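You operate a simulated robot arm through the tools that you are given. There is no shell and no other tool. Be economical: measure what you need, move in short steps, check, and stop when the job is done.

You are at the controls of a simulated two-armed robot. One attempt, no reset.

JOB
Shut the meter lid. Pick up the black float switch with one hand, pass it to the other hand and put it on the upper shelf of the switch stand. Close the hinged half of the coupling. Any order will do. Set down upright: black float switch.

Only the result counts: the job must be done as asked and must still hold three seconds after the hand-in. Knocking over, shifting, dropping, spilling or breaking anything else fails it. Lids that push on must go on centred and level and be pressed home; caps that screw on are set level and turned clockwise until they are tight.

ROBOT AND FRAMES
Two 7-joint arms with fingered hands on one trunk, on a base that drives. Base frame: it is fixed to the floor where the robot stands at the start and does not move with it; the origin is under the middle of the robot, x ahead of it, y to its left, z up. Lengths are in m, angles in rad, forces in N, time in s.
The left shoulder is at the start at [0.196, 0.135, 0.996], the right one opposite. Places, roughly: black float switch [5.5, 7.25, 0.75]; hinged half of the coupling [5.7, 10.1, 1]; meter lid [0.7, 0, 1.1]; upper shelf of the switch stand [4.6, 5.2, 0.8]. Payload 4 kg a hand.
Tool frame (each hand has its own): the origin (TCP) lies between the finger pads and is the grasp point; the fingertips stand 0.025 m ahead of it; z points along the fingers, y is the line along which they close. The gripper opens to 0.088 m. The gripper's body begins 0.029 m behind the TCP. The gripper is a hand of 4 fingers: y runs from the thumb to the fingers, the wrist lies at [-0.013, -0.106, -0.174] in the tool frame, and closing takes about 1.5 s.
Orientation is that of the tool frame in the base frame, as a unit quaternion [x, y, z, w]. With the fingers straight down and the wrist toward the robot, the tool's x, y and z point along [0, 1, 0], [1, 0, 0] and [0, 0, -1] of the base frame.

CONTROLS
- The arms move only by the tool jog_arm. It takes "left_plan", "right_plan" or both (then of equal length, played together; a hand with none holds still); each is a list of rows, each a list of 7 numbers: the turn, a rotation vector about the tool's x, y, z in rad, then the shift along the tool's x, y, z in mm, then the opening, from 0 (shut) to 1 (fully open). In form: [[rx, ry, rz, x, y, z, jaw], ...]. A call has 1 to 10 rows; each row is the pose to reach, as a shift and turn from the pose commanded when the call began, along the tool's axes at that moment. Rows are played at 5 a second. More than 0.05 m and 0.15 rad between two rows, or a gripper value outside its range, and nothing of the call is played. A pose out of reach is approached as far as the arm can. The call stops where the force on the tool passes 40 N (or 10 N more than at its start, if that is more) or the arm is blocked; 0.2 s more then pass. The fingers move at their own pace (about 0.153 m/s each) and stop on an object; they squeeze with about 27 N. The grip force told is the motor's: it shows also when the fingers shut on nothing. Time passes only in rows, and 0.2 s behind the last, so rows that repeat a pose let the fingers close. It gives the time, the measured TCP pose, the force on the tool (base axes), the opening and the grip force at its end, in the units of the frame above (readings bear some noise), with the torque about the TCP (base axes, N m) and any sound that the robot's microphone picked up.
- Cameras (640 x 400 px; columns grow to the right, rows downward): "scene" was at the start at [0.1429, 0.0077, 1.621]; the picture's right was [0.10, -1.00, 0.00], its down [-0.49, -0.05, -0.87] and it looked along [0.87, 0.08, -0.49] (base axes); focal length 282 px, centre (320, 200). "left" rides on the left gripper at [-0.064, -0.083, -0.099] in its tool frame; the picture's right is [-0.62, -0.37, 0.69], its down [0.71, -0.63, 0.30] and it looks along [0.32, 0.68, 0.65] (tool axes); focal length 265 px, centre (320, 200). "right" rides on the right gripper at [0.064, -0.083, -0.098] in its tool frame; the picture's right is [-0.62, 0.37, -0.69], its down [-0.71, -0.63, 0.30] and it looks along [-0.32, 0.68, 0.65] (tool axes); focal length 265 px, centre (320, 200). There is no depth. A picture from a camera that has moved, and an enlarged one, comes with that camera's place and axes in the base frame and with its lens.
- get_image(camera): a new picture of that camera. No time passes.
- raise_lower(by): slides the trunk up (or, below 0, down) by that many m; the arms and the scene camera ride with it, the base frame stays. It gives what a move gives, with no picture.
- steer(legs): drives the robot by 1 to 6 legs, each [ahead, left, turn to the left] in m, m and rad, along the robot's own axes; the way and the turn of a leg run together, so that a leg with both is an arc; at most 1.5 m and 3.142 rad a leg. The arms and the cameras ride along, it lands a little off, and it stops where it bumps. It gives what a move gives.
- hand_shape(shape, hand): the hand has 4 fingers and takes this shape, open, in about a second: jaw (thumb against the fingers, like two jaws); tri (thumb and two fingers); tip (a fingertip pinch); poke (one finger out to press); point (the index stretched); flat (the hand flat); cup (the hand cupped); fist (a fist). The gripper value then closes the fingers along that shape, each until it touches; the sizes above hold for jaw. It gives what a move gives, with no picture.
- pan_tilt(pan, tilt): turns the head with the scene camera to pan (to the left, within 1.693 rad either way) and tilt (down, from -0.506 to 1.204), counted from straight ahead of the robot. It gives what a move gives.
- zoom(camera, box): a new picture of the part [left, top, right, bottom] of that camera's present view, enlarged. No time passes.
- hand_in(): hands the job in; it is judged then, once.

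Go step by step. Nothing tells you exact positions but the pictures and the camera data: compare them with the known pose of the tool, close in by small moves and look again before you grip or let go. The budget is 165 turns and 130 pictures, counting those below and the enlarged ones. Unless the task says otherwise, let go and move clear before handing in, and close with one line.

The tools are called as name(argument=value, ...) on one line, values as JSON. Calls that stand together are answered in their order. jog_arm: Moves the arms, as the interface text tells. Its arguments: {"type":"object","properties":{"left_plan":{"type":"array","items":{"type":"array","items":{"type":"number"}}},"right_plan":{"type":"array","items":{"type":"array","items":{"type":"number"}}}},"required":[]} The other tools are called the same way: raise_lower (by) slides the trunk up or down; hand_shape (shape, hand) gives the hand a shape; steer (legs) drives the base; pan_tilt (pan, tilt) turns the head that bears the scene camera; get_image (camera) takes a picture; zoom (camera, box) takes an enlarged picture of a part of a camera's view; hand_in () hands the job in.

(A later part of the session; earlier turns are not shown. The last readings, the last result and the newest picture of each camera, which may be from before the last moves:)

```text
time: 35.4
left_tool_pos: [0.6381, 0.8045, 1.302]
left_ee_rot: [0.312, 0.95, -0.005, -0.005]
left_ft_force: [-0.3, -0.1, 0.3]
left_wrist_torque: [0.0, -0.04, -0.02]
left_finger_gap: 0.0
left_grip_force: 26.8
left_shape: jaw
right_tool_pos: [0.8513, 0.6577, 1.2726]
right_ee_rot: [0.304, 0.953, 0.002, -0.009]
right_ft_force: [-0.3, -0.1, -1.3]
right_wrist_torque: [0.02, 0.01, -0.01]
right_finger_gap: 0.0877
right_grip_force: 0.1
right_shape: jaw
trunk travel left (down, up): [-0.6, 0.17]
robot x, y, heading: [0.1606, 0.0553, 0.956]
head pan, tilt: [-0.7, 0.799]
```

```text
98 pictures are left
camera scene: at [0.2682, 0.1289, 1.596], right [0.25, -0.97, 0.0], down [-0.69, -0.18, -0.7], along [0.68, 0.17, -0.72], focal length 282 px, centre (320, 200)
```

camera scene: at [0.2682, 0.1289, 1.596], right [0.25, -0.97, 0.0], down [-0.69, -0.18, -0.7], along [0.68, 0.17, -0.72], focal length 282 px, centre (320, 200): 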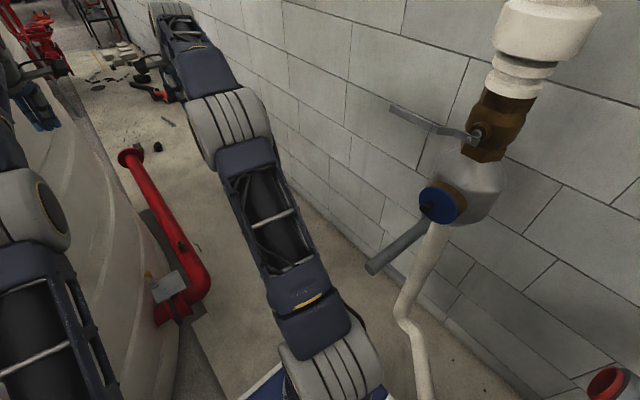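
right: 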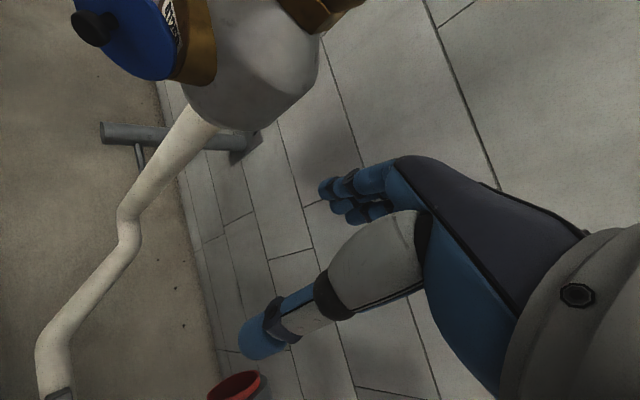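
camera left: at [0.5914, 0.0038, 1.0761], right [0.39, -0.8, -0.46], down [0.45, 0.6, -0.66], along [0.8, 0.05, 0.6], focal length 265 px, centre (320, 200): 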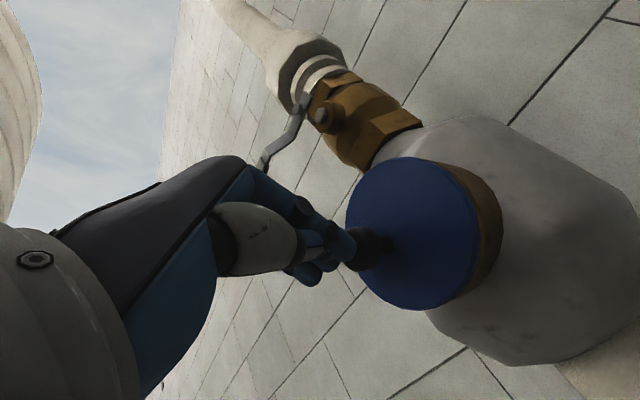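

The meter is about 0.5 m to the right and 0.3 m ahead, so there's room. I'll slide right 0.1 m and go forward.

zoom(camera="scene", box=[390, 150, 510, 250])

pan_tilt(pan=0, tilt=0.7)

steer(legs=[[0, -0.1, 0], [0.5, 0, 0]])

get_image(camera="scene")

```text
4.00 times, centred on (450, 200) of scene
camera zoom: at [0.2682, 0.1289, 1.596], right [0.25, -0.97, 0.0], down [-0.69, -0.18, -0.7], along [0.68, 0.17, -0.72], focal length 1127 px, centre (-200, 200)
```

zoom: 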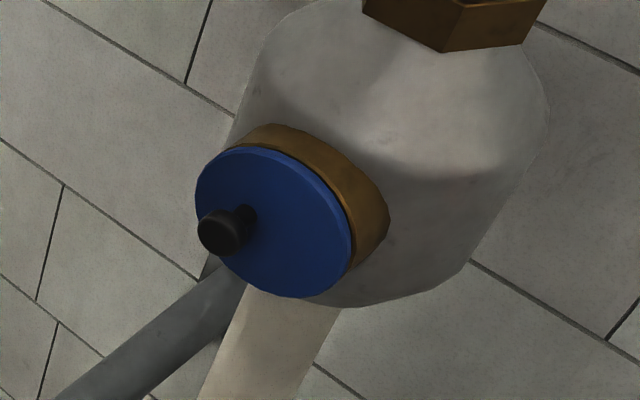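

```text
time: 36.4
left_tool_pos: [0.6371, 0.8048, 1.301]
left_ee_rot: [0.312, 0.95, -0.004, -0.005]
left_ft_force: [-0.3, 0.0, 0.2]
left_wrist_torque: [0.0, -0.02, 0.01]
left_finger_gap: 0.0
left_grip_force: 26.9
left_shape: jaw
right_tool_pos: [0.8497, 0.6574, 1.2713]
right_ee_rot: [0.303, 0.953, 0.002, -0.01]
right_ft_force: [0.3, 0.2, 0.6]
right_wrist_torque: [0.02, 0.02, -0.02]
right_finger_gap: 0.0875
right_grip_force: 0.0
right_shape: jaw
trunk travel left (down, up): [-0.6, 0.17]
robot x, y, heading: [0.1598, 0.0555, 0.953]
head pan, tilt: [0.0, 0.7]
```

```text
time: 37.9
left_tool_pos: [0.7269, 0.7395, 1.3012]
left_ee_rot: [0.34, 0.94, -0.002, -0.009]
left_ft_force: [-0.1, -0.5, 0.0]
left_wrist_torque: [0.0, 0.01, 0.01]
left_finger_gap: 0.0
left_grip_force: 26.8
left_shape: jaw
right_tool_pos: [0.9302, 0.5815, 1.2704]
right_ee_rot: [0.331, 0.943, 0.003, -0.013]
right_ft_force: [-0.3, 0.0, -0.8]
right_wrist_torque: [0.0, -0.01, -0.02]
right_finger_gap: 0.0875
right_grip_force: 0.0
right_shape: jaw
trunk travel left (down, up): [-0.6, 0.17]
robot x, y, heading: [0.2054, 0.0273, 0.895]
head pan, tilt: [0.0, 0.7]
stopped in leg 2: the robot was blocked; the commanded pose is now the measured one
```

```text
96 pictures are left
camera scene: at [0.287, 0.1426, 1.604], right [0.78, -0.62, 0.0], down [-0.4, -0.51, -0.76], along [0.48, 0.6, -0.64], focal length 282 px, centre (320, 200)
```

scene: 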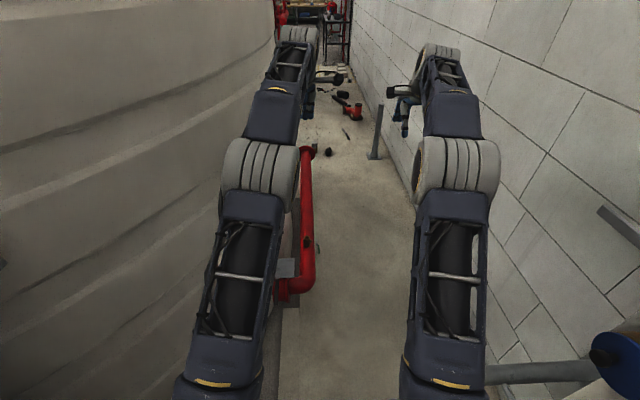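

The base is blocked by something. I'll look down on both sides.

pan_tilt(pan=0.9, tilt=1.1)

get_image(camera="scene")

pan_tilt(pan=-0.9, tilt=1.1)

get_image(camera="scene")

```text
time: 39.0
left_tool_pos: [0.7277, 0.7375, 1.3029]
left_ee_rot: [0.34, 0.94, -0.003, -0.008]
left_ft_force: [0.3, 1.4, -0.4]
left_wrist_torque: [-0.01, 0.02, 0.01]
left_finger_gap: 0.0
left_grip_force: 27.5
left_shape: jaw
right_tool_pos: [0.9299, 0.5825, 1.2707]
right_ee_rot: [0.331, 0.944, 0.003, -0.013]
right_ft_force: [0.5, 0.9, -0.5]
right_wrist_torque: [0.01, -0.02, 0.02]
right_finger_gap: 0.0877
right_grip_force: 0.1
right_shape: jaw
trunk travel left (down, up): [-0.6, 0.17]
robot x, y, heading: [0.2015, 0.0288, 0.893]
head pan, tilt: [0.901, 1.1]
```

```text
95 pictures are left
camera scene: at [0.2202, 0.1374, 1.5739], right [0.97, 0.22, 0.0], down [0.2, -0.87, -0.45], along [-0.1, 0.44, -0.89], focal length 282 px, centre (320, 200)
```

scene: 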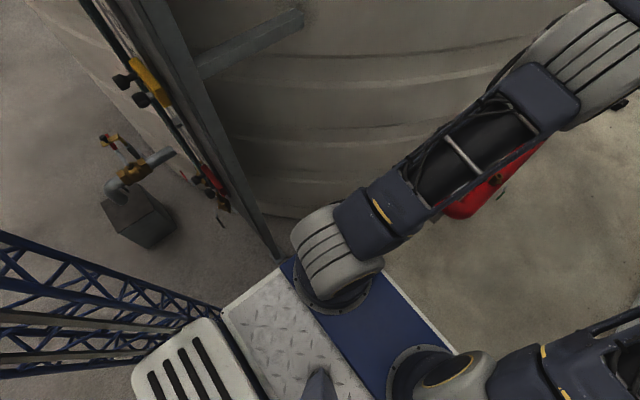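

```text
time: 40.9
left_tool_pos: [0.7277, 0.7389, 1.3022]
left_ee_rot: [0.34, 0.94, -0.002, -0.009]
left_ft_force: [-0.2, 0.8, 0.2]
left_wrist_torque: [0.01, 0.0, 0.0]
left_finger_gap: 0.0
left_grip_force: 26.7
left_shape: jaw
right_tool_pos: [0.9307, 0.5818, 1.2695]
right_ee_rot: [0.33, 0.944, 0.003, -0.012]
right_ft_force: [0.4, 0.1, -0.6]
right_wrist_torque: [0.01, -0.02, 0.0]
right_finger_gap: 0.0876
right_grip_force: 0.1
right_shape: jaw
trunk travel left (down, up): [-0.6, 0.17]
robot x, y, heading: [0.2053, 0.0272, 0.898]
head pan, tilt: [-0.901, 1.1]
```

```text
94 pictures are left
camera scene: at [0.2975, 0.0757, 1.5743], right [0.0, -1.0, 0.0], down [-0.89, 0.0, -0.46], along [0.46, 0.0, -0.89], focal length 282 px, centre (320, 200)
```

scene: 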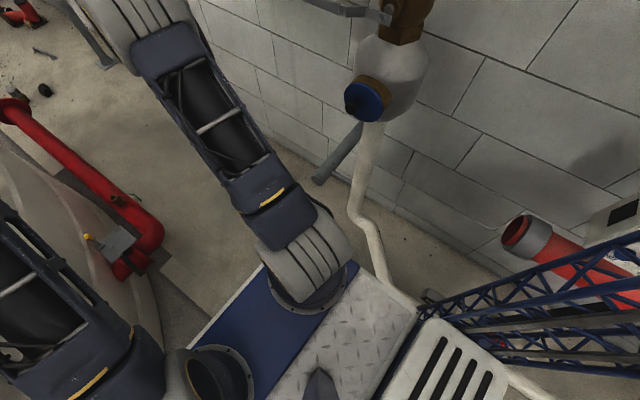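

The base platform is wide, about 0.9 m, between the gauge board on the left and the meter pipe on the right. I'll look more steeply down at both sides to see what touches.

pan_tilt(pan=-1.6, tilt=1.1)

get_image(camera="scene")

pan_tilt(pan=1.5, tilt=1.1)

get_image(camera="scene")

```text
time: 41.9
left_tool_pos: [0.7278, 0.739, 1.3014]
left_ee_rot: [0.339, 0.941, -0.003, -0.008]
left_ft_force: [0.3, 0.3, 0.4]
left_wrist_torque: [-0.02, -0.02, -0.02]
left_finger_gap: 0.0
left_grip_force: 26.7
left_shape: jaw
right_tool_pos: [0.9286, 0.5808, 1.2695]
right_ee_rot: [0.33, 0.944, 0.003, -0.012]
right_ft_force: [0.5, -0.2, 0.1]
right_wrist_torque: [-0.07, -0.04, 0.0]
right_finger_gap: 0.0877
right_grip_force: 0.0
right_shape: jaw
trunk travel left (down, up): [-0.6, 0.17]
robot x, y, heading: [0.2037, 0.024, 0.897]
head pan, tilt: [-1.6, 1.1]
```

```text
93 pictures are left
camera scene: at [0.2826, 0.0351, 1.5743], right [-0.65, -0.76, 0.0], down [-0.68, 0.57, -0.46], along [0.35, -0.3, -0.89], focal length 282 px, centre (320, 200)
```

scene: 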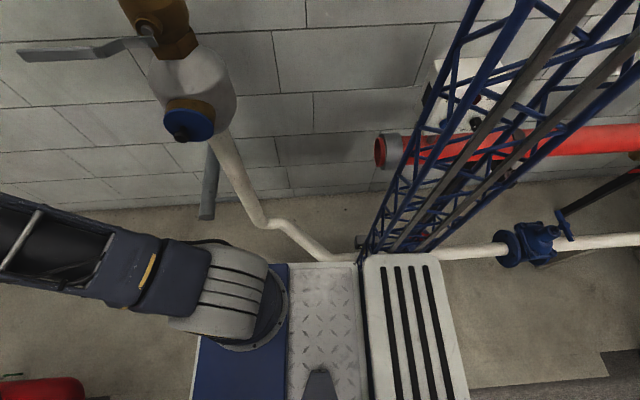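

```text
time: 44.6
left_tool_pos: [0.7276, 0.7392, 1.302]
left_ee_rot: [0.339, 0.941, -0.002, -0.008]
left_ft_force: [0.7, 0.0, 0.4]
left_wrist_torque: [-0.02, 0.04, -0.01]
left_finger_gap: 0.0
left_grip_force: 27.0
left_shape: jaw
right_tool_pos: [0.9301, 0.5811, 1.2705]
right_ee_rot: [0.331, 0.944, 0.003, -0.012]
right_ft_force: [-0.6, -0.5, -0.7]
right_wrist_torque: [0.0, 0.01, -0.02]
right_finger_gap: 0.088
right_grip_force: 0.0
right_shape: jaw
trunk travel left (down, up): [-0.6, 0.17]
robot x, y, heading: [0.2021, 0.0254, 0.898]
head pan, tilt: [1.499, 1.1]
```

```text
92 pictures are left
camera scene: at [0.188, 0.1187, 1.5738], right [0.68, 0.73, 0.0], down [0.66, -0.61, -0.45], along [-0.33, 0.31, -0.89], focal length 282 px, centre (320, 200)
```

scene: 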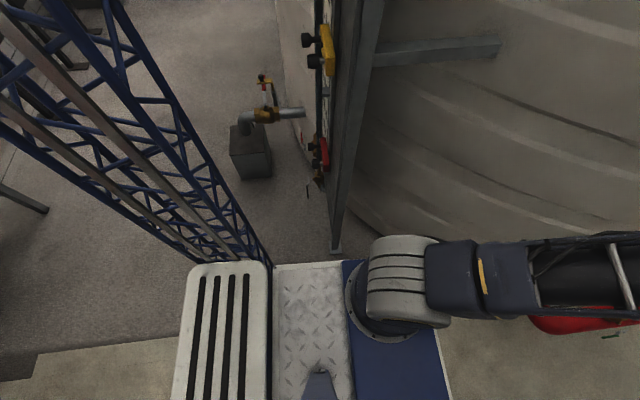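

The stub on the wall and the red pipe leave only about 0.65 m, so this corridor isn't passable. I'll back out and go round the other side of the tank.

steer(legs=[[-0.55, 0.2, 0], [-0.4, 0, 0]])

get_image(camera="scene")

```text
time: 45.7
left_tool_pos: [0.6956, 0.7235, 1.3034]
left_ee_rot: [0.334, 0.942, -0.001, -0.01]
left_ft_force: [-0.4, -0.5, 0.2]
left_wrist_torque: [0.03, 0.02, -0.01]
left_finger_gap: 0.0002
left_grip_force: 26.9
left_shape: jaw
right_tool_pos: [0.9018, 0.5707, 1.2704]
right_ee_rot: [0.325, 0.946, 0.005, -0.014]
right_ft_force: [0.2, -0.4, -0.5]
right_wrist_torque: [-0.02, 0.04, 0.01]
right_finger_gap: 0.0877
right_grip_force: 0.1
right_shape: jaw
trunk travel left (down, up): [-0.6, 0.17]
robot x, y, heading: [0.1716, 0.0128, 0.914]
head pan, tilt: [1.499, 1.1]
stopped in leg 1: the robot was blocked; the commanded pose is now the measured one
```

```text
91 pictures are left
camera scene: at [0.1576, 0.1028, 1.5738], right [0.67, 0.74, 0.0], down [0.66, -0.6, -0.45], along [-0.33, 0.3, -0.89], focal length 282 px, centre (320, 200)
```

scene: 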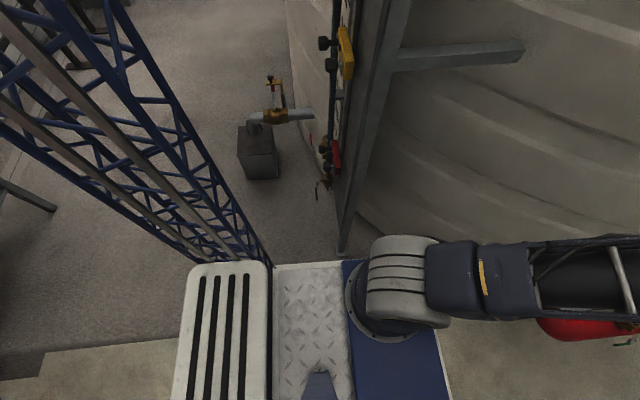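

Still touching on a side. I'll try straight back.

steer(legs=[[-0.3, 0, 0]])

```text
time: 46.4
left_tool_pos: [0.699, 0.7195, 1.3035]
left_ee_rot: [0.335, 0.942, 0.001, -0.012]
left_ft_force: [-1.0, 0.2, 0.6]
left_wrist_torque: [0.0, 0.02, 0.0]
left_finger_gap: 0.0002
left_grip_force: 27.6
left_shape: jaw
right_tool_pos: [0.9044, 0.5662, 1.2679]
right_ee_rot: [0.325, 0.946, 0.007, -0.017]
right_ft_force: [0.0, 1.1, 0.2]
right_wrist_torque: [0.03, -0.01, -0.02]
right_finger_gap: 0.0875
right_grip_force: 0.0
right_shape: jaw
trunk travel left (down, up): [-0.6, 0.17]
robot x, y, heading: [0.1771, 0.0127, 0.914]
head pan, tilt: [1.499, 1.1]
stopped in leg 1: the robot was blocked; the commanded pose is now the measured one
```

steer(legs=[[0, 0.12, 0]])

steer(legs=[[-0.3, 0, 0]])

```text
time: 47.6
left_tool_pos: [0.6019, 0.7947, 1.3031]
left_ee_rot: [0.333, 0.943, 0.0, -0.012]
left_ft_force: [-0.9, -0.7, -0.1]
left_wrist_torque: [0.0, 0.0, 0.04]
left_finger_gap: 0.0
left_grip_force: 27.1
left_shape: jaw
right_tool_pos: [0.8083, 0.6412, 1.2683]
right_ee_rot: [0.324, 0.946, 0.005, -0.017]
right_ft_force: [0.2, -0.2, -0.3]
right_wrist_torque: [-0.01, 0.01, 0.04]
right_finger_gap: 0.0878
right_grip_force: 0.1
right_shape: jaw
trunk travel left (down, up): [-0.6, 0.17]
robot x, y, heading: [0.0755, 0.0861, 0.917]
head pan, tilt: [1.499, 1.1]
```

```text
time: 49.7
left_tool_pos: [0.4193, 0.5516, 1.3024]
left_ee_rot: [0.334, 0.943, 0.001, -0.015]
left_ft_force: [0.1, -0.1, 0.0]
left_wrist_torque: [0.02, 0.0, 0.0]
left_finger_gap: 0.0
left_grip_force: 27.0
left_shape: jaw
right_tool_pos: [0.6257, 0.3986, 1.2689]
right_ee_rot: [0.324, 0.946, 0.006, -0.018]
right_ft_force: [-1.0, 0.2, 0.3]
right_wrist_torque: [-0.01, -0.03, -0.02]
right_finger_gap: 0.0878
right_grip_force: 0.1
right_shape: jaw
trunk travel left (down, up): [-0.6, 0.17]
robot x, y, heading: [-0.1076, -0.1567, 0.911]
head pan, tilt: [1.499, 1.1]
```

Free now. I'll back further, then turn left to look at the other side of the tank.

steer(legs=[[-0.65, 0, 0]])

pan_tilt(pan=1.6, tilt=0.5)

get_image(camera="scene")

```text
time: 53.3
left_tool_pos: [0.0242, 0.0334, 1.3043]
left_ee_rot: [0.336, 0.942, 0.001, -0.015]
left_ft_force: [0.4, -0.9, -0.6]
left_wrist_torque: [-0.02, -0.03, -0.01]
left_finger_gap: 0.0
left_grip_force: 26.9
left_shape: jaw
right_tool_pos: [0.2306, -0.12, 1.2678]
right_ee_rot: [0.326, 0.945, 0.007, -0.019]
right_ft_force: [-0.4, 0.3, 0.1]
right_wrist_torque: [-0.01, -0.02, -0.02]
right_finger_gap: 0.0881
right_grip_force: 0.1
right_shape: jaw
trunk travel left (down, up): [-0.6, 0.17]
robot x, y, heading: [-0.5098, -0.6674, 0.909]
head pan, tilt: [1.499, 1.1]
```

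```text
time: 54.3
left_tool_pos: [0.0274, 0.0304, 1.3034]
left_ee_rot: [0.337, 0.942, 0.002, -0.017]
left_ft_force: [-0.2, -0.2, -0.2]
left_wrist_torque: [0.01, -0.02, 0.0]
left_finger_gap: 0.0
left_grip_force: 27.1
left_shape: jaw
right_tool_pos: [0.2322, -0.1236, 1.2666]
right_ee_rot: [0.326, 0.945, 0.007, -0.022]
right_ft_force: [-0.8, 0.5, 1.0]
right_wrist_torque: [0.01, 0.01, 0.01]
right_finger_gap: 0.0876
right_grip_force: 0.1
right_shape: jaw
trunk travel left (down, up): [-0.6, 0.17]
robot x, y, heading: [-0.5074, -0.669, 0.906]
head pan, tilt: [1.6, 0.499]
```

```text
90 pictures are left
camera scene: at [-0.5517, -0.5657, 1.6214], right [0.59, 0.81, 0.0], down [0.39, -0.29, -0.88], along [-0.71, 0.52, -0.48], focal length 282 px, centre (320, 200)
```

scene: 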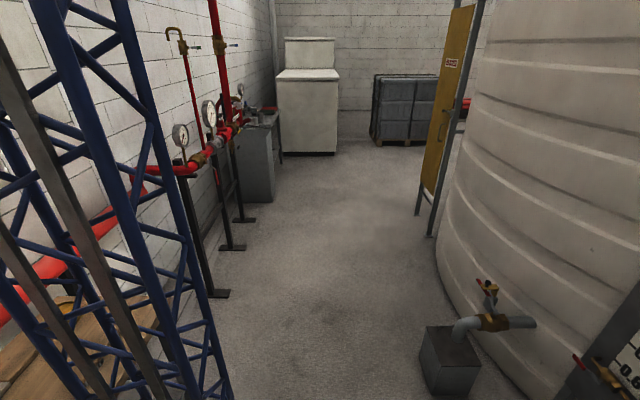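

There is an open lane to the left of the tank. I'll turn to it and drive.

steer(legs=[[0, 0, 1.52], [1.1, 0, 0]])

pan_tilt(pan=-0.5, tilt=0.4)

get_image(camera="scene")

```text
time: 63.7
left_tool_pos: [-2.0106, 0.6248, 1.3033]
left_ee_rot: [-0.406, 0.914, -0.01, -0.015]
left_ft_force: [-0.1, -0.1, -1.1]
left_wrist_torque: [0.0, 0.02, -0.02]
left_finger_gap: 0.0
left_grip_force: 27.3
left_shape: jaw
right_tool_pos: [-1.8467, 0.8242, 1.2648]
right_ee_rot: [-0.415, 0.91, -0.009, -0.021]
right_ft_force: [0.6, 0.3, 0.3]
right_wrist_torque: [0.01, -0.01, 0.03]
right_finger_gap: 0.0876
right_grip_force: 0.1
right_shape: jaw
trunk travel left (down, up): [-0.6, 0.17]
robot x, y, heading: [-1.3374, 0.0547, 2.426]
head pan, tilt: [1.6, 0.499]
```

```text
time: 65.7
left_tool_pos: [-2.0101, 0.6255, 1.3019]
left_ee_rot: [-0.406, 0.914, -0.01, -0.015]
left_ft_force: [0.6, -0.2, 0.2]
left_wrist_torque: [0.0, 0.0, 0.03]
left_finger_gap: 0.0001
left_grip_force: 26.7
left_shape: jaw
right_tool_pos: [-1.8463, 0.8224, 1.2648]
right_ee_rot: [-0.415, 0.91, -0.01, -0.021]
right_ft_force: [0.0, -0.4, 0.3]
right_wrist_torque: [0.01, -0.03, 0.03]
right_finger_gap: 0.0879
right_grip_force: 0.1
right_shape: jaw
trunk travel left (down, up): [-0.6, 0.17]
robot x, y, heading: [-1.3398, 0.0537, 2.424]
head pan, tilt: [-0.499, 0.4]
```

```text
89 pictures are left
camera scene: at [-1.4194, 0.1782, 1.6299], right [0.94, 0.35, 0.0], down [0.14, -0.36, -0.92], along [-0.32, 0.86, -0.39], focal length 282 px, centre (320, 200)
```

scene: 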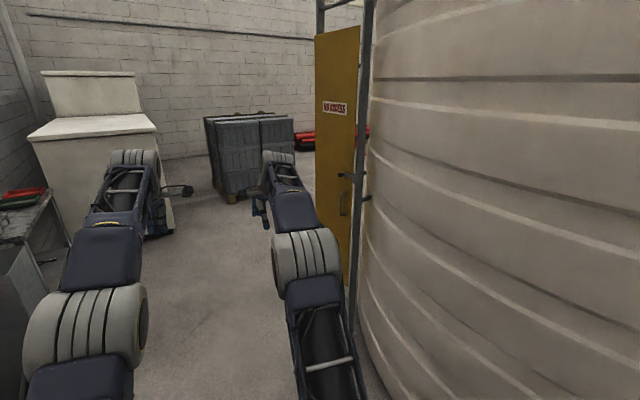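

A yellow gate stands by the tank, and beyond it are pallets of crates. I'll drive further along the lane and look right.

steer(legs=[[1.2, 0, 0]])

pan_tilt(pan=-1.3, tilt=0.4)

get_image(camera="scene")

```text
time: 71.8
left_tool_pos: [-2.9131, 1.4202, 1.3008]
left_ee_rot: [-0.403, 0.915, -0.01, -0.015]
left_ft_force: [0.5, 0.7, -0.6]
left_wrist_torque: [0.01, 0.01, 0.01]
left_finger_gap: 0.0
left_grip_force: 27.0
left_shape: jaw
right_tool_pos: [-2.7476, 1.617, 1.2662]
right_ee_rot: [-0.411, 0.911, -0.009, -0.021]
right_ft_force: [0.2, -0.3, -0.1]
right_wrist_torque: [0.02, 0.0, 0.0]
right_finger_gap: 0.0873
right_grip_force: 0.0
right_shape: jaw
trunk travel left (down, up): [-0.6, 0.17]
robot x, y, heading: [-2.2462, 0.8432, 2.421]
head pan, tilt: [-0.499, 0.4]
```

```text
time: 72.9
left_tool_pos: [-2.9126, 1.4219, 1.3027]
left_ee_rot: [-0.403, 0.915, -0.011, -0.015]
left_ft_force: [0.3, 0.6, -0.2]
left_wrist_torque: [-0.02, 0.02, 0.0]
left_finger_gap: 0.0
left_grip_force: 27.0
left_shape: jaw
right_tool_pos: [-2.7481, 1.6171, 1.2648]
right_ee_rot: [-0.413, 0.911, -0.009, -0.021]
right_ft_force: [-0.1, 0.3, 0.4]
right_wrist_torque: [0.03, 0.0, 0.03]
right_finger_gap: 0.0877
right_grip_force: 0.2
right_shape: jaw
trunk travel left (down, up): [-0.6, 0.17]
robot x, y, heading: [-2.2465, 0.8442, 2.424]
head pan, tilt: [-1.3, 0.4]
```

```text
88 pictures are left
camera scene: at [-2.2525, 0.9656, 1.6299], right [0.9, -0.43, 0.0], down [-0.17, -0.35, -0.92], along [0.4, 0.83, -0.39], focal length 282 px, centre (320, 200)
```

scene: 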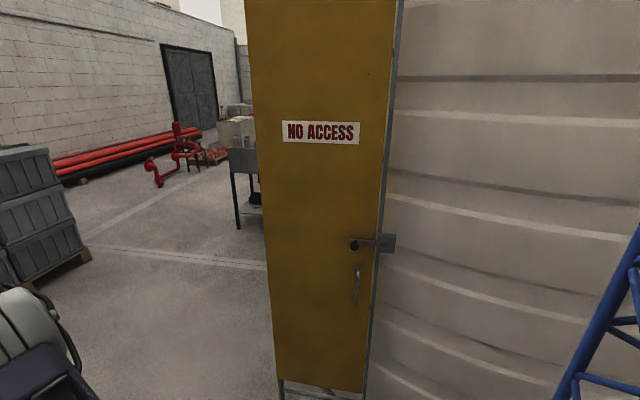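

The way beyond is open between the gate and the crates. I'll go round the gate and look ahead.

steer(legs=[[0.85, 0, 0], [0, 0, -1.1], [0.6, 0, 0]])

pan_tilt(pan=-0.4, tilt=0.4)

get_image(camera="scene")

```text
time: 83.2
left_tool_pos: [-2.5576, 2.8545, 1.3015]
left_ee_rot: [0.126, 0.992, -0.002, -0.016]
left_ft_force: [0.0, 1.0, 0.1]
left_wrist_torque: [-0.01, -0.01, -0.02]
left_finger_gap: 0.0
left_grip_force: 26.8
left_shape: jaw
right_tool_pos: [-2.3074, 2.7994, 1.2652]
right_ee_rot: [0.117, 0.993, 0.003, -0.023]
right_ft_force: [-0.1, -0.2, 1.0]
right_wrist_torque: [0.02, 0.0, -0.01]
right_finger_gap: 0.0878
right_grip_force: 0.0
right_shape: jaw
trunk travel left (down, up): [-0.6, 0.17]
robot x, y, heading: [-2.7531, 1.9956, 1.335]
head pan, tilt: [-1.3, 0.4]
```

```text
time: 84.4
left_tool_pos: [-2.5571, 2.8537, 1.3018]
left_ee_rot: [0.126, 0.992, -0.002, -0.017]
left_ft_force: [0.3, 0.8, -0.2]
left_wrist_torque: [0.01, -0.01, 0.02]
left_finger_gap: 0.0
left_grip_force: 27.2
left_shape: jaw
right_tool_pos: [-2.3062, 2.7998, 1.2663]
right_ee_rot: [0.115, 0.993, 0.002, -0.022]
right_ft_force: [0.4, -0.4, 0.4]
right_wrist_torque: [0.01, 0.01, 0.0]
right_finger_gap: 0.0878
right_grip_force: 0.0
right_shape: jaw
trunk travel left (down, up): [-0.6, 0.17]
robot x, y, heading: [-2.7512, 1.9954, 1.34]
head pan, tilt: [-0.4, 0.4]
```

```text
87 pictures are left
camera scene: at [-2.6867, 2.1259, 1.6299], right [0.81, -0.59, 0.0], down [-0.23, -0.31, -0.92], along [0.54, 0.74, -0.39], focal length 282 px, centre (320, 200)
```

scene: 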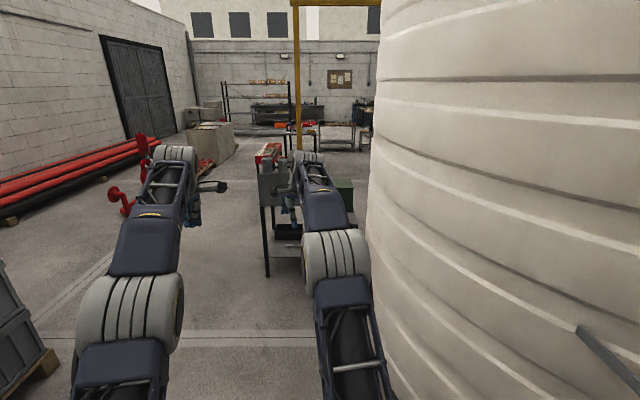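

I'll go along the lane between the crates and the table, then look right.

steer(legs=[[0, 0, 0.17], [1.4, 0, 0], [1.0, 0, -0.3]])

pan_tilt(pan=-1.0, tilt=0.4)

get_image(camera="scene")

```text
time: 96.8
left_tool_pos: [-2.1551, 5.1991, 1.3029]
left_ee_rot: [0.189, 0.982, 0.0, -0.017]
left_ft_force: [0.0, -0.1, 0.8]
left_wrist_torque: [0.01, 0.01, -0.02]
left_finger_gap: 0.0003
left_grip_force: 26.8
left_shape: jaw
right_tool_pos: [-1.9134, 5.1136, 1.2652]
right_ee_rot: [0.179, 0.984, 0.004, -0.022]
right_ft_force: [0.0, 0.7, 0.6]
right_wrist_torque: [0.0, 0.03, 0.02]
right_finger_gap: 0.0876
right_grip_force: 0.0
right_shape: jaw
trunk travel left (down, up): [-0.6, 0.17]
robot x, y, heading: [-2.4594, 4.3714, 1.212]
head pan, tilt: [-0.4, 0.4]
```

```text
time: 97.8
left_tool_pos: [-2.1558, 5.1987, 1.3023]
left_ee_rot: [0.189, 0.982, 0.0, -0.018]
left_ft_force: [-0.5, -0.2, 0.3]
left_wrist_torque: [-0.03, -0.01, 0.01]
left_finger_gap: 0.0
left_grip_force: 27.1
left_shape: jaw
right_tool_pos: [-1.9136, 5.1135, 1.265]
right_ee_rot: [0.178, 0.984, 0.004, -0.022]
right_ft_force: [0.6, -0.9, 0.4]
right_wrist_torque: [-0.02, -0.02, -0.02]
right_finger_gap: 0.0876
right_grip_force: 0.1
right_shape: jaw
trunk travel left (down, up): [-0.6, 0.17]
robot x, y, heading: [-2.4569, 4.373, 1.213]
head pan, tilt: [-1.0, 0.4]
```

```text
86 pictures are left
camera scene: at [-2.3476, 4.4444, 1.6299], right [0.21, -0.98, 0.0], down [-0.38, -0.08, -0.92], along [0.9, 0.2, -0.39], focal length 282 px, centre (320, 200)
```

scene: 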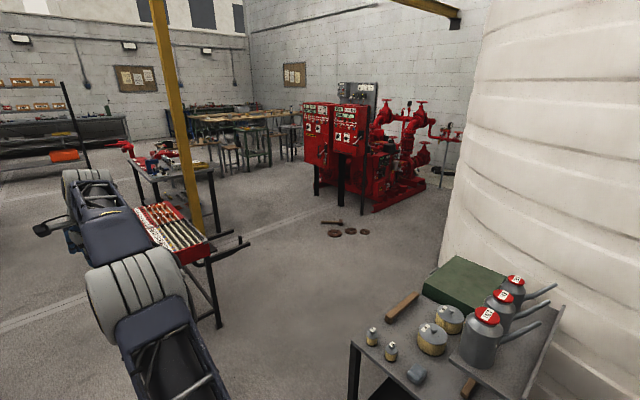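

The near table and a tool cart lie to the right, the red pump ahead, and benches far off. I'll look further left to choose the way.

pan_tilt(pan=-0.45, tilt=0.4)

get_image(camera="scene")

get_image(camera="left")

get_image(camera="right")

```text
time: 98.8
left_tool_pos: [-2.1547, 5.1982, 1.3008]
left_ee_rot: [0.188, 0.982, 0.0, -0.018]
left_ft_force: [0.0, -0.4, 0.6]
left_wrist_torque: [0.01, 0.03, 0.0]
left_finger_gap: 0.0001
left_grip_force: 26.7
left_shape: jaw
right_tool_pos: [-1.9137, 5.1121, 1.2646]
right_ee_rot: [0.179, 0.984, 0.004, -0.022]
right_ft_force: [0.1, 0.4, 0.0]
right_wrist_torque: [0.0, 0.0, 0.02]
right_finger_gap: 0.0877
right_grip_force: 0.1
right_shape: jaw
trunk travel left (down, up): [-0.6, 0.17]
robot x, y, heading: [-2.4592, 4.3718, 1.214]
head pan, tilt: [-0.45, 0.4]
```

```text
85 pictures are left
camera scene: at [-2.3711, 4.4887, 1.6299], right [0.69, -0.72, 0.0], down [-0.28, -0.27, -0.92], along [0.67, 0.64, -0.39], focal length 282 px, centre (320, 200)
```

scene: 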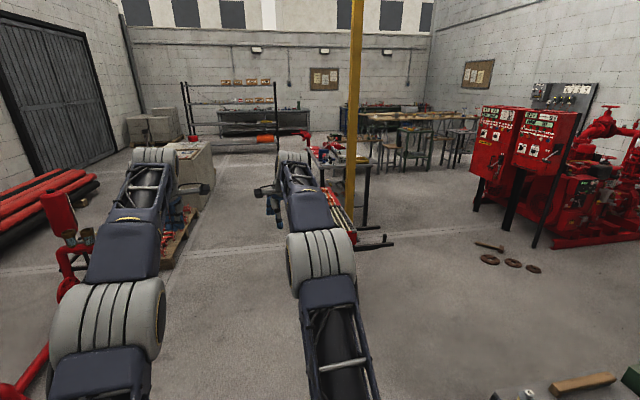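

```text
84 pictures are left
camera left: at [-2.1232, 5.0976, 1.3987], right [0.42, -0.57, -0.71], down [-0.91, -0.32, -0.28], along [-0.07, 0.76, -0.65], focal length 265 px, centre (320, 200)
```

left: 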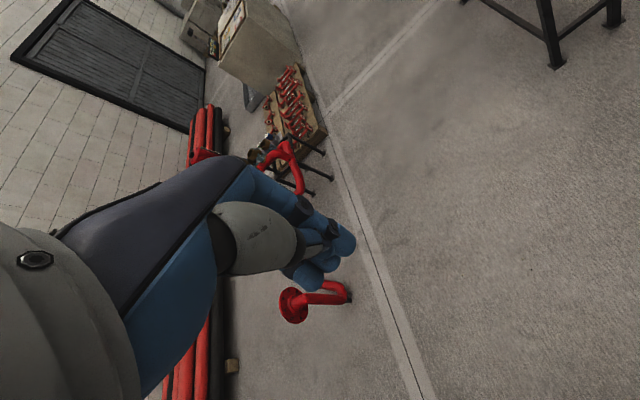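

```text
83 pictures are left
camera right: at [-1.998, 5.0565, 1.3669], right [0.74, 0.12, 0.66], down [0.43, -0.84, -0.34], along [0.52, 0.54, -0.67], focal length 265 px, centre (320, 200)
```

right: 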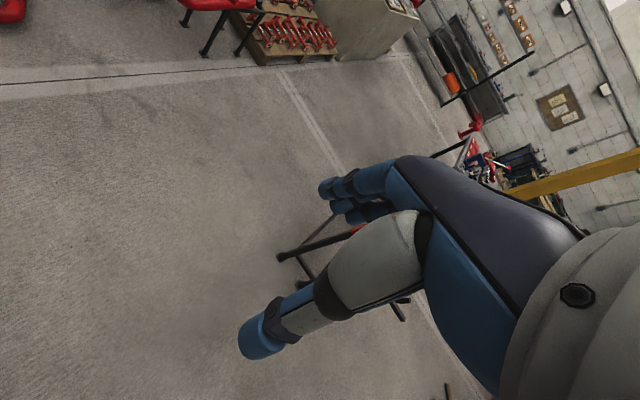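

The left lane, between the pallet and the tool cart, is wider. I'll take it in steps.

steer(legs=[[0, 0, -0.125], [1.4, 0, 0], [0.65, 0, 0]])

get_image(camera="scene")

```text
time: 109.5
left_tool_pos: [-1.0838, 6.9476, 1.3019]
left_ee_rot: [0.255, 0.967, 0.001, -0.018]
left_ft_force: [-0.2, 0.2, -0.4]
left_wrist_torque: [0.01, 0.01, 0.01]
left_finger_gap: 0.0002
left_grip_force: 27.7
left_shape: jaw
right_tool_pos: [-0.8544, 6.8294, 1.2658]
right_ee_rot: [0.245, 0.969, 0.006, -0.023]
right_ft_force: [1.2, 0.4, 0.4]
right_wrist_torque: [0.05, -0.02, 0.04]
right_finger_gap: 0.0878
right_grip_force: 0.0
right_shape: jaw
trunk travel left (down, up): [-0.6, 0.17]
robot x, y, heading: [-1.4976, 6.1716, 1.074]
head pan, tilt: [-0.45, 0.4]
```

```text
82 pictures are left
camera scene: at [-1.3947, 6.2745, 1.6299], right [0.59, -0.81, 0.0], down [-0.32, -0.23, -0.92], along [0.75, 0.54, -0.39], focal length 282 px, centre (320, 200)
```

scene: 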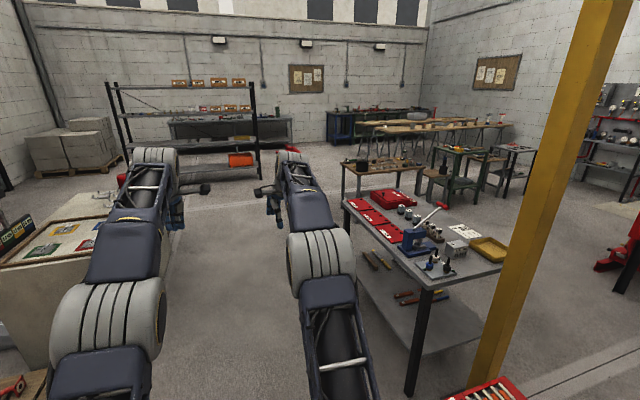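

I'll carry on past the table's left end.

steer(legs=[[0, 0, -0.15], [1.4, 0, 0]])

get_image(camera="scene")

```text
time: 117.2
left_tool_pos: [-0.1208, 7.9904, 1.3026]
left_ee_rot: [0.33, 0.944, 0.003, -0.018]
left_ft_force: [-0.2, 0.3, 0.2]
left_wrist_torque: [0.04, 0.01, 0.02]
left_finger_gap: 0.0
left_grip_force: 27.0
left_shape: jaw
right_tool_pos: [0.0858, 7.8392, 1.2662]
right_ee_rot: [0.32, 0.947, 0.008, -0.021]
right_ft_force: [0.3, -0.5, 0.0]
right_wrist_torque: [0.03, -0.03, 0.02]
right_finger_gap: 0.0876
right_grip_force: 0.1
right_shape: jaw
trunk travel left (down, up): [-0.6, 0.17]
robot x, y, heading: [-0.651, 7.2875, 0.921]
head pan, tilt: [-0.45, 0.4]
```

```text
81 pictures are left
camera scene: at [-0.533, 7.374, 1.6299], right [0.45, -0.89, 0.0], down [-0.35, -0.18, -0.92], along [0.82, 0.42, -0.39], focal length 282 px, centre (320, 200)
```

scene: 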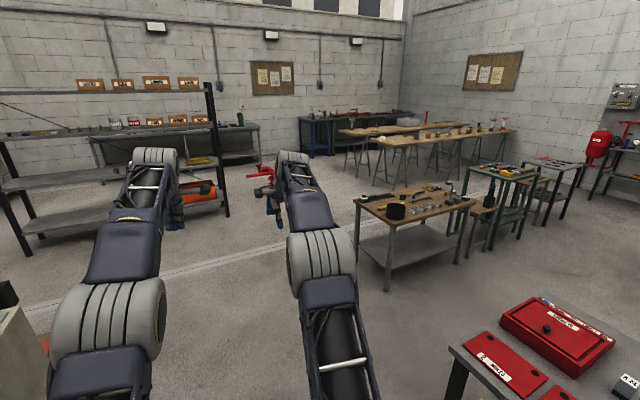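

I can see the workbenches now. I'll zoom on where the coupling and the float switch should be.

zoom(camera="scene", box=[290, 90, 450, 190])

zoom(camera="scene", box=[440, 90, 640, 215])

```text
4.00 times, centred on (370, 140) of scene
camera zoom: at [-0.533, 7.374, 1.6299], right [0.45, -0.89, 0.0], down [-0.35, -0.18, -0.92], along [0.82, 0.42, -0.39], focal length 1127 px, centre (120, 440)
```

zoom: 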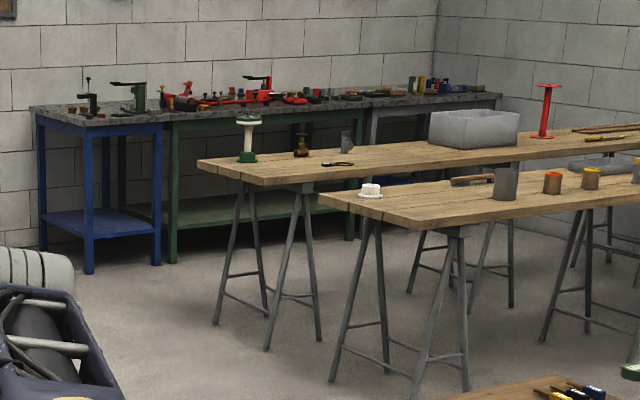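

```text
3.20 times, centred on (540, 152) of scene
camera zoom: at [-0.533, 7.374, 1.6299], right [0.45, -0.89, 0.0], down [-0.35, -0.18, -0.92], along [0.82, 0.42, -0.39], focal length 901 px, centre (-384, 352)
```

zoom: 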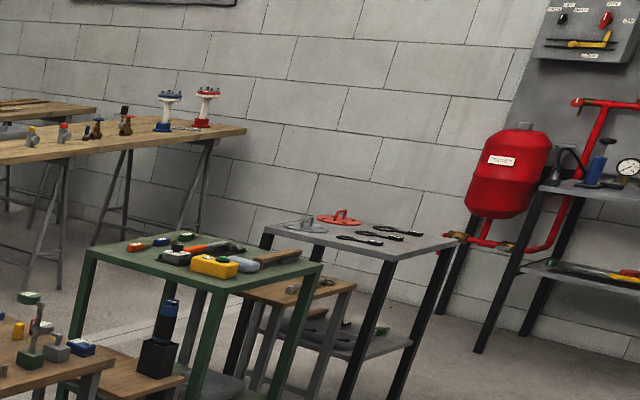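

The float switch should be on the front trestle bench's right part, and the coupling on the back bench. In room axes everything is turned about 0.87. I'll drive toward the gap left of the trestle benches.

steer(legs=[[0, 0, -0.25], [1.4, 0, 0], [0, 0, -0.18], [1.35, 0, 0]])

pan_tilt(pan=0.1, tilt=0.4)

get_image(camera="scene")

```text
time: 132.0
left_tool_pos: [2.3988, 9.1907, 1.3023]
left_ee_rot: [0.526, 0.85, 0.006, -0.017]
left_ft_force: [0.6, -0.5, 0.4]
left_wrist_torque: [0.02, 0.01, -0.04]
left_finger_gap: 0.0001
left_grip_force: 26.4
left_shape: jaw
right_tool_pos: [2.5251, 8.9663, 1.2653]
right_ee_rot: [0.516, 0.856, 0.012, -0.019]
right_ft_force: [0.1, 0.5, -0.1]
right_wrist_torque: [-0.03, -0.03, -0.02]
right_finger_gap: 0.0876
right_grip_force: 0.0
right_shape: jaw
trunk travel left (down, up): [-0.6, 0.17]
robot x, y, heading: [1.6247, 8.774, 0.485]
head pan, tilt: [-0.45, 0.4]
```

```text
time: 132.9
left_tool_pos: [2.4005, 9.1904, 1.3026]
left_ee_rot: [0.525, 0.851, 0.007, -0.017]
left_ft_force: [-0.4, -0.3, -0.2]
left_wrist_torque: [0.02, -0.02, -0.03]
left_finger_gap: 0.0
left_grip_force: 26.6
left_shape: jaw
right_tool_pos: [2.5235, 8.966, 1.2663]
right_ee_rot: [0.516, 0.856, 0.011, -0.02]
right_ft_force: [0.0, 0.4, -0.1]
right_wrist_torque: [-0.01, -0.01, 0.01]
right_finger_gap: 0.0878
right_grip_force: 0.0
right_shape: jaw
trunk travel left (down, up): [-0.6, 0.17]
robot x, y, heading: [1.6224, 8.7715, 0.482]
head pan, tilt: [0.099, 0.4]
```

```text
78 pictures are left
camera scene: at [1.7521, 8.8502, 1.6299], right [0.55, -0.83, 0.0], down [-0.32, -0.21, -0.92], along [0.77, 0.51, -0.39], focal length 282 px, centre (320, 200)
```

scene: 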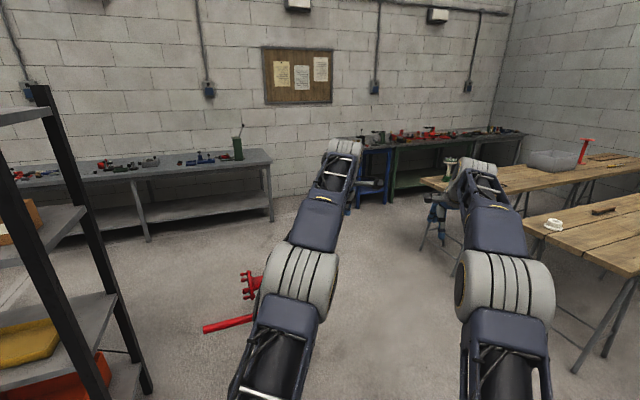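

zoom(camera="scene", box=[335, 105, 535, 230])

```text
3.20 times, centred on (435, 168) of scene
camera zoom: at [1.7521, 8.8502, 1.6299], right [0.55, -0.83, 0.0], down [-0.32, -0.21, -0.92], along [0.77, 0.51, -0.39], focal length 901 px, centre (-48, 304)
```

zoom: 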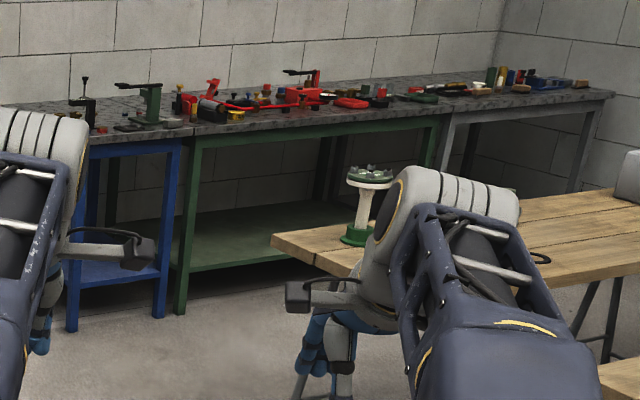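

The coupling seems to be the grey cylinder with the red raised part on the back bench. I'll drive closer along the same heading.

steer(legs=[[1.3, 0, 0], [0.9, 0, 0]])

pan_tilt(pan=-0.2, tilt=0.5)

get_image(camera="scene")

```text
time: 137.5
left_tool_pos: [3.249, 9.6198, 1.302]
left_ee_rot: [0.531, 0.847, 0.006, -0.016]
left_ft_force: [-0.3, -0.1, 0.3]
left_wrist_torque: [0.03, 0.01, -0.02]
left_finger_gap: 0.0003
left_grip_force: 27.1
left_shape: jaw
right_tool_pos: [3.3708, 9.393, 1.2654]
right_ee_rot: [0.523, 0.852, 0.012, -0.019]
right_ft_force: [0.1, 0.5, 1.0]
right_wrist_torque: [0.04, 0.01, 0.0]
right_finger_gap: 0.0879
right_grip_force: 0.1
right_shape: jaw
trunk travel left (down, up): [-0.6, 0.17]
robot x, y, heading: [2.4668, 9.2106, 0.467]
head pan, tilt: [0.099, 0.4]
stopped in leg 1: the robot was blocked; the commanded pose is now the measured one
```

```text
time: 138.3
left_tool_pos: [3.2496, 9.6188, 1.3017]
left_ee_rot: [0.531, 0.847, 0.007, -0.016]
left_ft_force: [0.3, -0.1, 0.5]
left_wrist_torque: [-0.02, -0.04, 0.0]
left_finger_gap: 0.0001
left_grip_force: 26.7
left_shape: jaw
right_tool_pos: [3.3691, 9.3932, 1.2647]
right_ee_rot: [0.523, 0.852, 0.012, -0.019]
right_ft_force: [0.6, 0.0, -0.6]
right_wrist_torque: [0.01, 0.0, 0.01]
right_finger_gap: 0.0877
right_grip_force: 0.0
right_shape: jaw
trunk travel left (down, up): [-0.6, 0.17]
robot x, y, heading: [2.4685, 9.2145, 0.474]
head pan, tilt: [-0.201, 0.499]
```

```text
76 pictures are left
camera scene: at [2.6058, 9.2635, 1.6208], right [0.27, -0.96, 0.0], down [-0.46, -0.13, -0.88], along [0.85, 0.23, -0.48], focal length 282 px, centre (320, 200)
```

scene: 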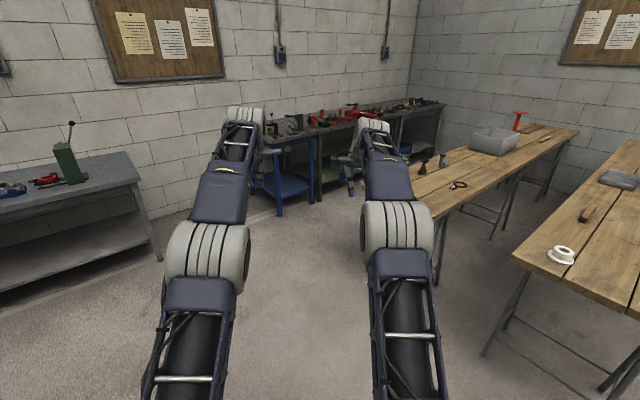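

Something low blocked the base. I'll look down-left at the red thing on the floor.

pan_tilt(pan=0.6, tilt=1.0)

get_image(camera="scene")

pan_tilt(pan=-0.6, tilt=1.1)

get_image(camera="scene")

```text
time: 139.5
left_tool_pos: [3.2483, 9.6194, 1.3019]
left_ee_rot: [0.531, 0.847, 0.006, -0.016]
left_ft_force: [0.5, -1.0, 1.4]
left_wrist_torque: [0.0, -0.03, 0.0]
left_finger_gap: 0.0
left_grip_force: 26.9
left_shape: jaw
right_tool_pos: [3.3691, 9.3922, 1.2652]
right_ee_rot: [0.524, 0.852, 0.012, -0.02]
right_ft_force: [0.8, -0.7, 0.6]
right_wrist_torque: [-0.06, 0.04, -0.02]
right_finger_gap: 0.0879
right_grip_force: 0.0
right_shape: jaw
trunk travel left (down, up): [-0.6, 0.17]
robot x, y, heading: [2.4667, 9.2116, 0.473]
head pan, tilt: [0.6, 1.0]
```

```text
75 pictures are left
camera scene: at [2.5516, 9.3004, 1.5797], right [0.88, -0.48, 0.0], down [-0.4, -0.74, -0.54], along [0.26, 0.47, -0.84], focal length 282 px, centre (320, 200)
```

scene: 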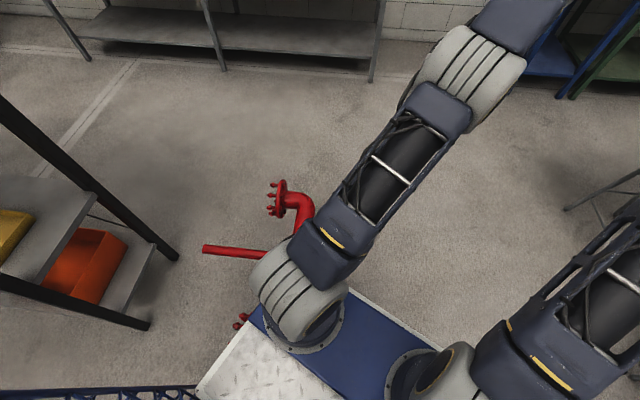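

```text
time: 140.9
left_tool_pos: [3.2482, 9.6195, 1.3013]
left_ee_rot: [0.531, 0.847, 0.006, -0.017]
left_ft_force: [0.3, -0.3, -0.7]
left_wrist_torque: [0.01, -0.01, -0.02]
left_finger_gap: 0.0002
left_grip_force: 27.1
left_shape: jaw
right_tool_pos: [3.3703, 9.3929, 1.2648]
right_ee_rot: [0.523, 0.852, 0.012, -0.019]
right_ft_force: [0.0, -0.3, -0.1]
right_wrist_torque: [-0.01, 0.02, -0.01]
right_finger_gap: 0.0878
right_grip_force: 0.1
right_shape: jaw
trunk travel left (down, up): [-0.6, 0.17]
robot x, y, heading: [2.4678, 9.2125, 0.474]
head pan, tilt: [-0.6, 1.1]
```

```text
74 pictures are left
camera scene: at [2.5807, 9.2311, 1.5731], right [-0.13, -0.99, 0.0], down [-0.88, 0.11, -0.45], along [0.45, -0.06, -0.89], focal length 282 px, centre (320, 200)
```

scene: 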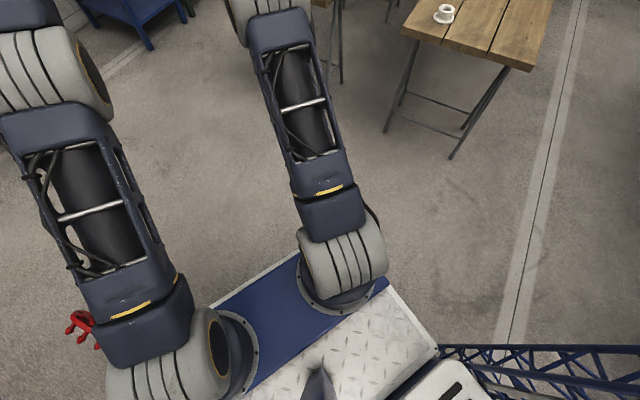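

The red fitting is a standing fixture at the base's left, and its position agrees across views, so it hasn't moved. I'll slide right, away from it, and go on.

steer(legs=[[0, -0.3, 0], [1.0, 0, 0]])

pan_tilt(pan=-0.1, tilt=0.6)

get_image(camera="scene")

```text
time: 147.7
left_tool_pos: [4.283, 9.8096, 1.3009]
left_ee_rot: [0.53, 0.848, 0.007, -0.017]
left_ft_force: [0.2, 0.0, -0.2]
left_wrist_torque: [-0.01, -0.02, -0.01]
left_finger_gap: 0.0001
left_grip_force: 27.0
left_shape: jaw
right_tool_pos: [4.4037, 9.5834, 1.2657]
right_ee_rot: [0.522, 0.853, 0.013, -0.02]
right_ft_force: [0.6, -0.6, 0.3]
right_wrist_torque: [0.0, 0.01, 0.02]
right_finger_gap: 0.0879
right_grip_force: 0.1
right_shape: jaw
trunk travel left (down, up): [-0.6, 0.17]
robot x, y, heading: [3.5034, 9.4033, 0.471]
head pan, tilt: [-0.6, 1.1]
```

```text
time: 148.7
left_tool_pos: [4.2829, 9.8093, 1.3015]
left_ee_rot: [0.53, 0.848, 0.006, -0.017]
left_ft_force: [-0.2, -0.8, 0.3]
left_wrist_torque: [0.01, -0.01, 0.05]
left_finger_gap: 0.0
left_grip_force: 27.3
left_shape: jaw
right_tool_pos: [4.404, 9.5833, 1.2644]
right_ee_rot: [0.523, 0.852, 0.011, -0.019]
right_ft_force: [-0.6, 0.2, 0.0]
right_wrist_torque: [0.01, -0.02, 0.0]
right_finger_gap: 0.088
right_grip_force: 0.0
right_shape: jaw
trunk travel left (down, up): [-0.6, 0.17]
robot x, y, heading: [3.5036, 9.3999, 0.475]
head pan, tilt: [-0.099, 0.6]
```

```text
73 pictures are left
camera scene: at [3.6341, 9.4602, 1.6116], right [0.36, -0.93, 0.0], down [-0.53, -0.21, -0.82], along [0.77, 0.3, -0.57], focal length 282 px, centre (320, 200)
```

scene: 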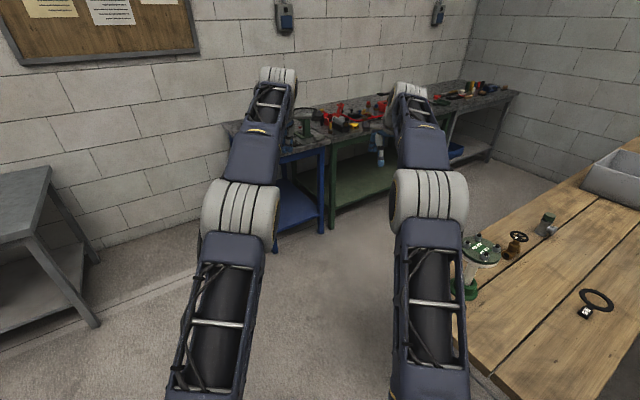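

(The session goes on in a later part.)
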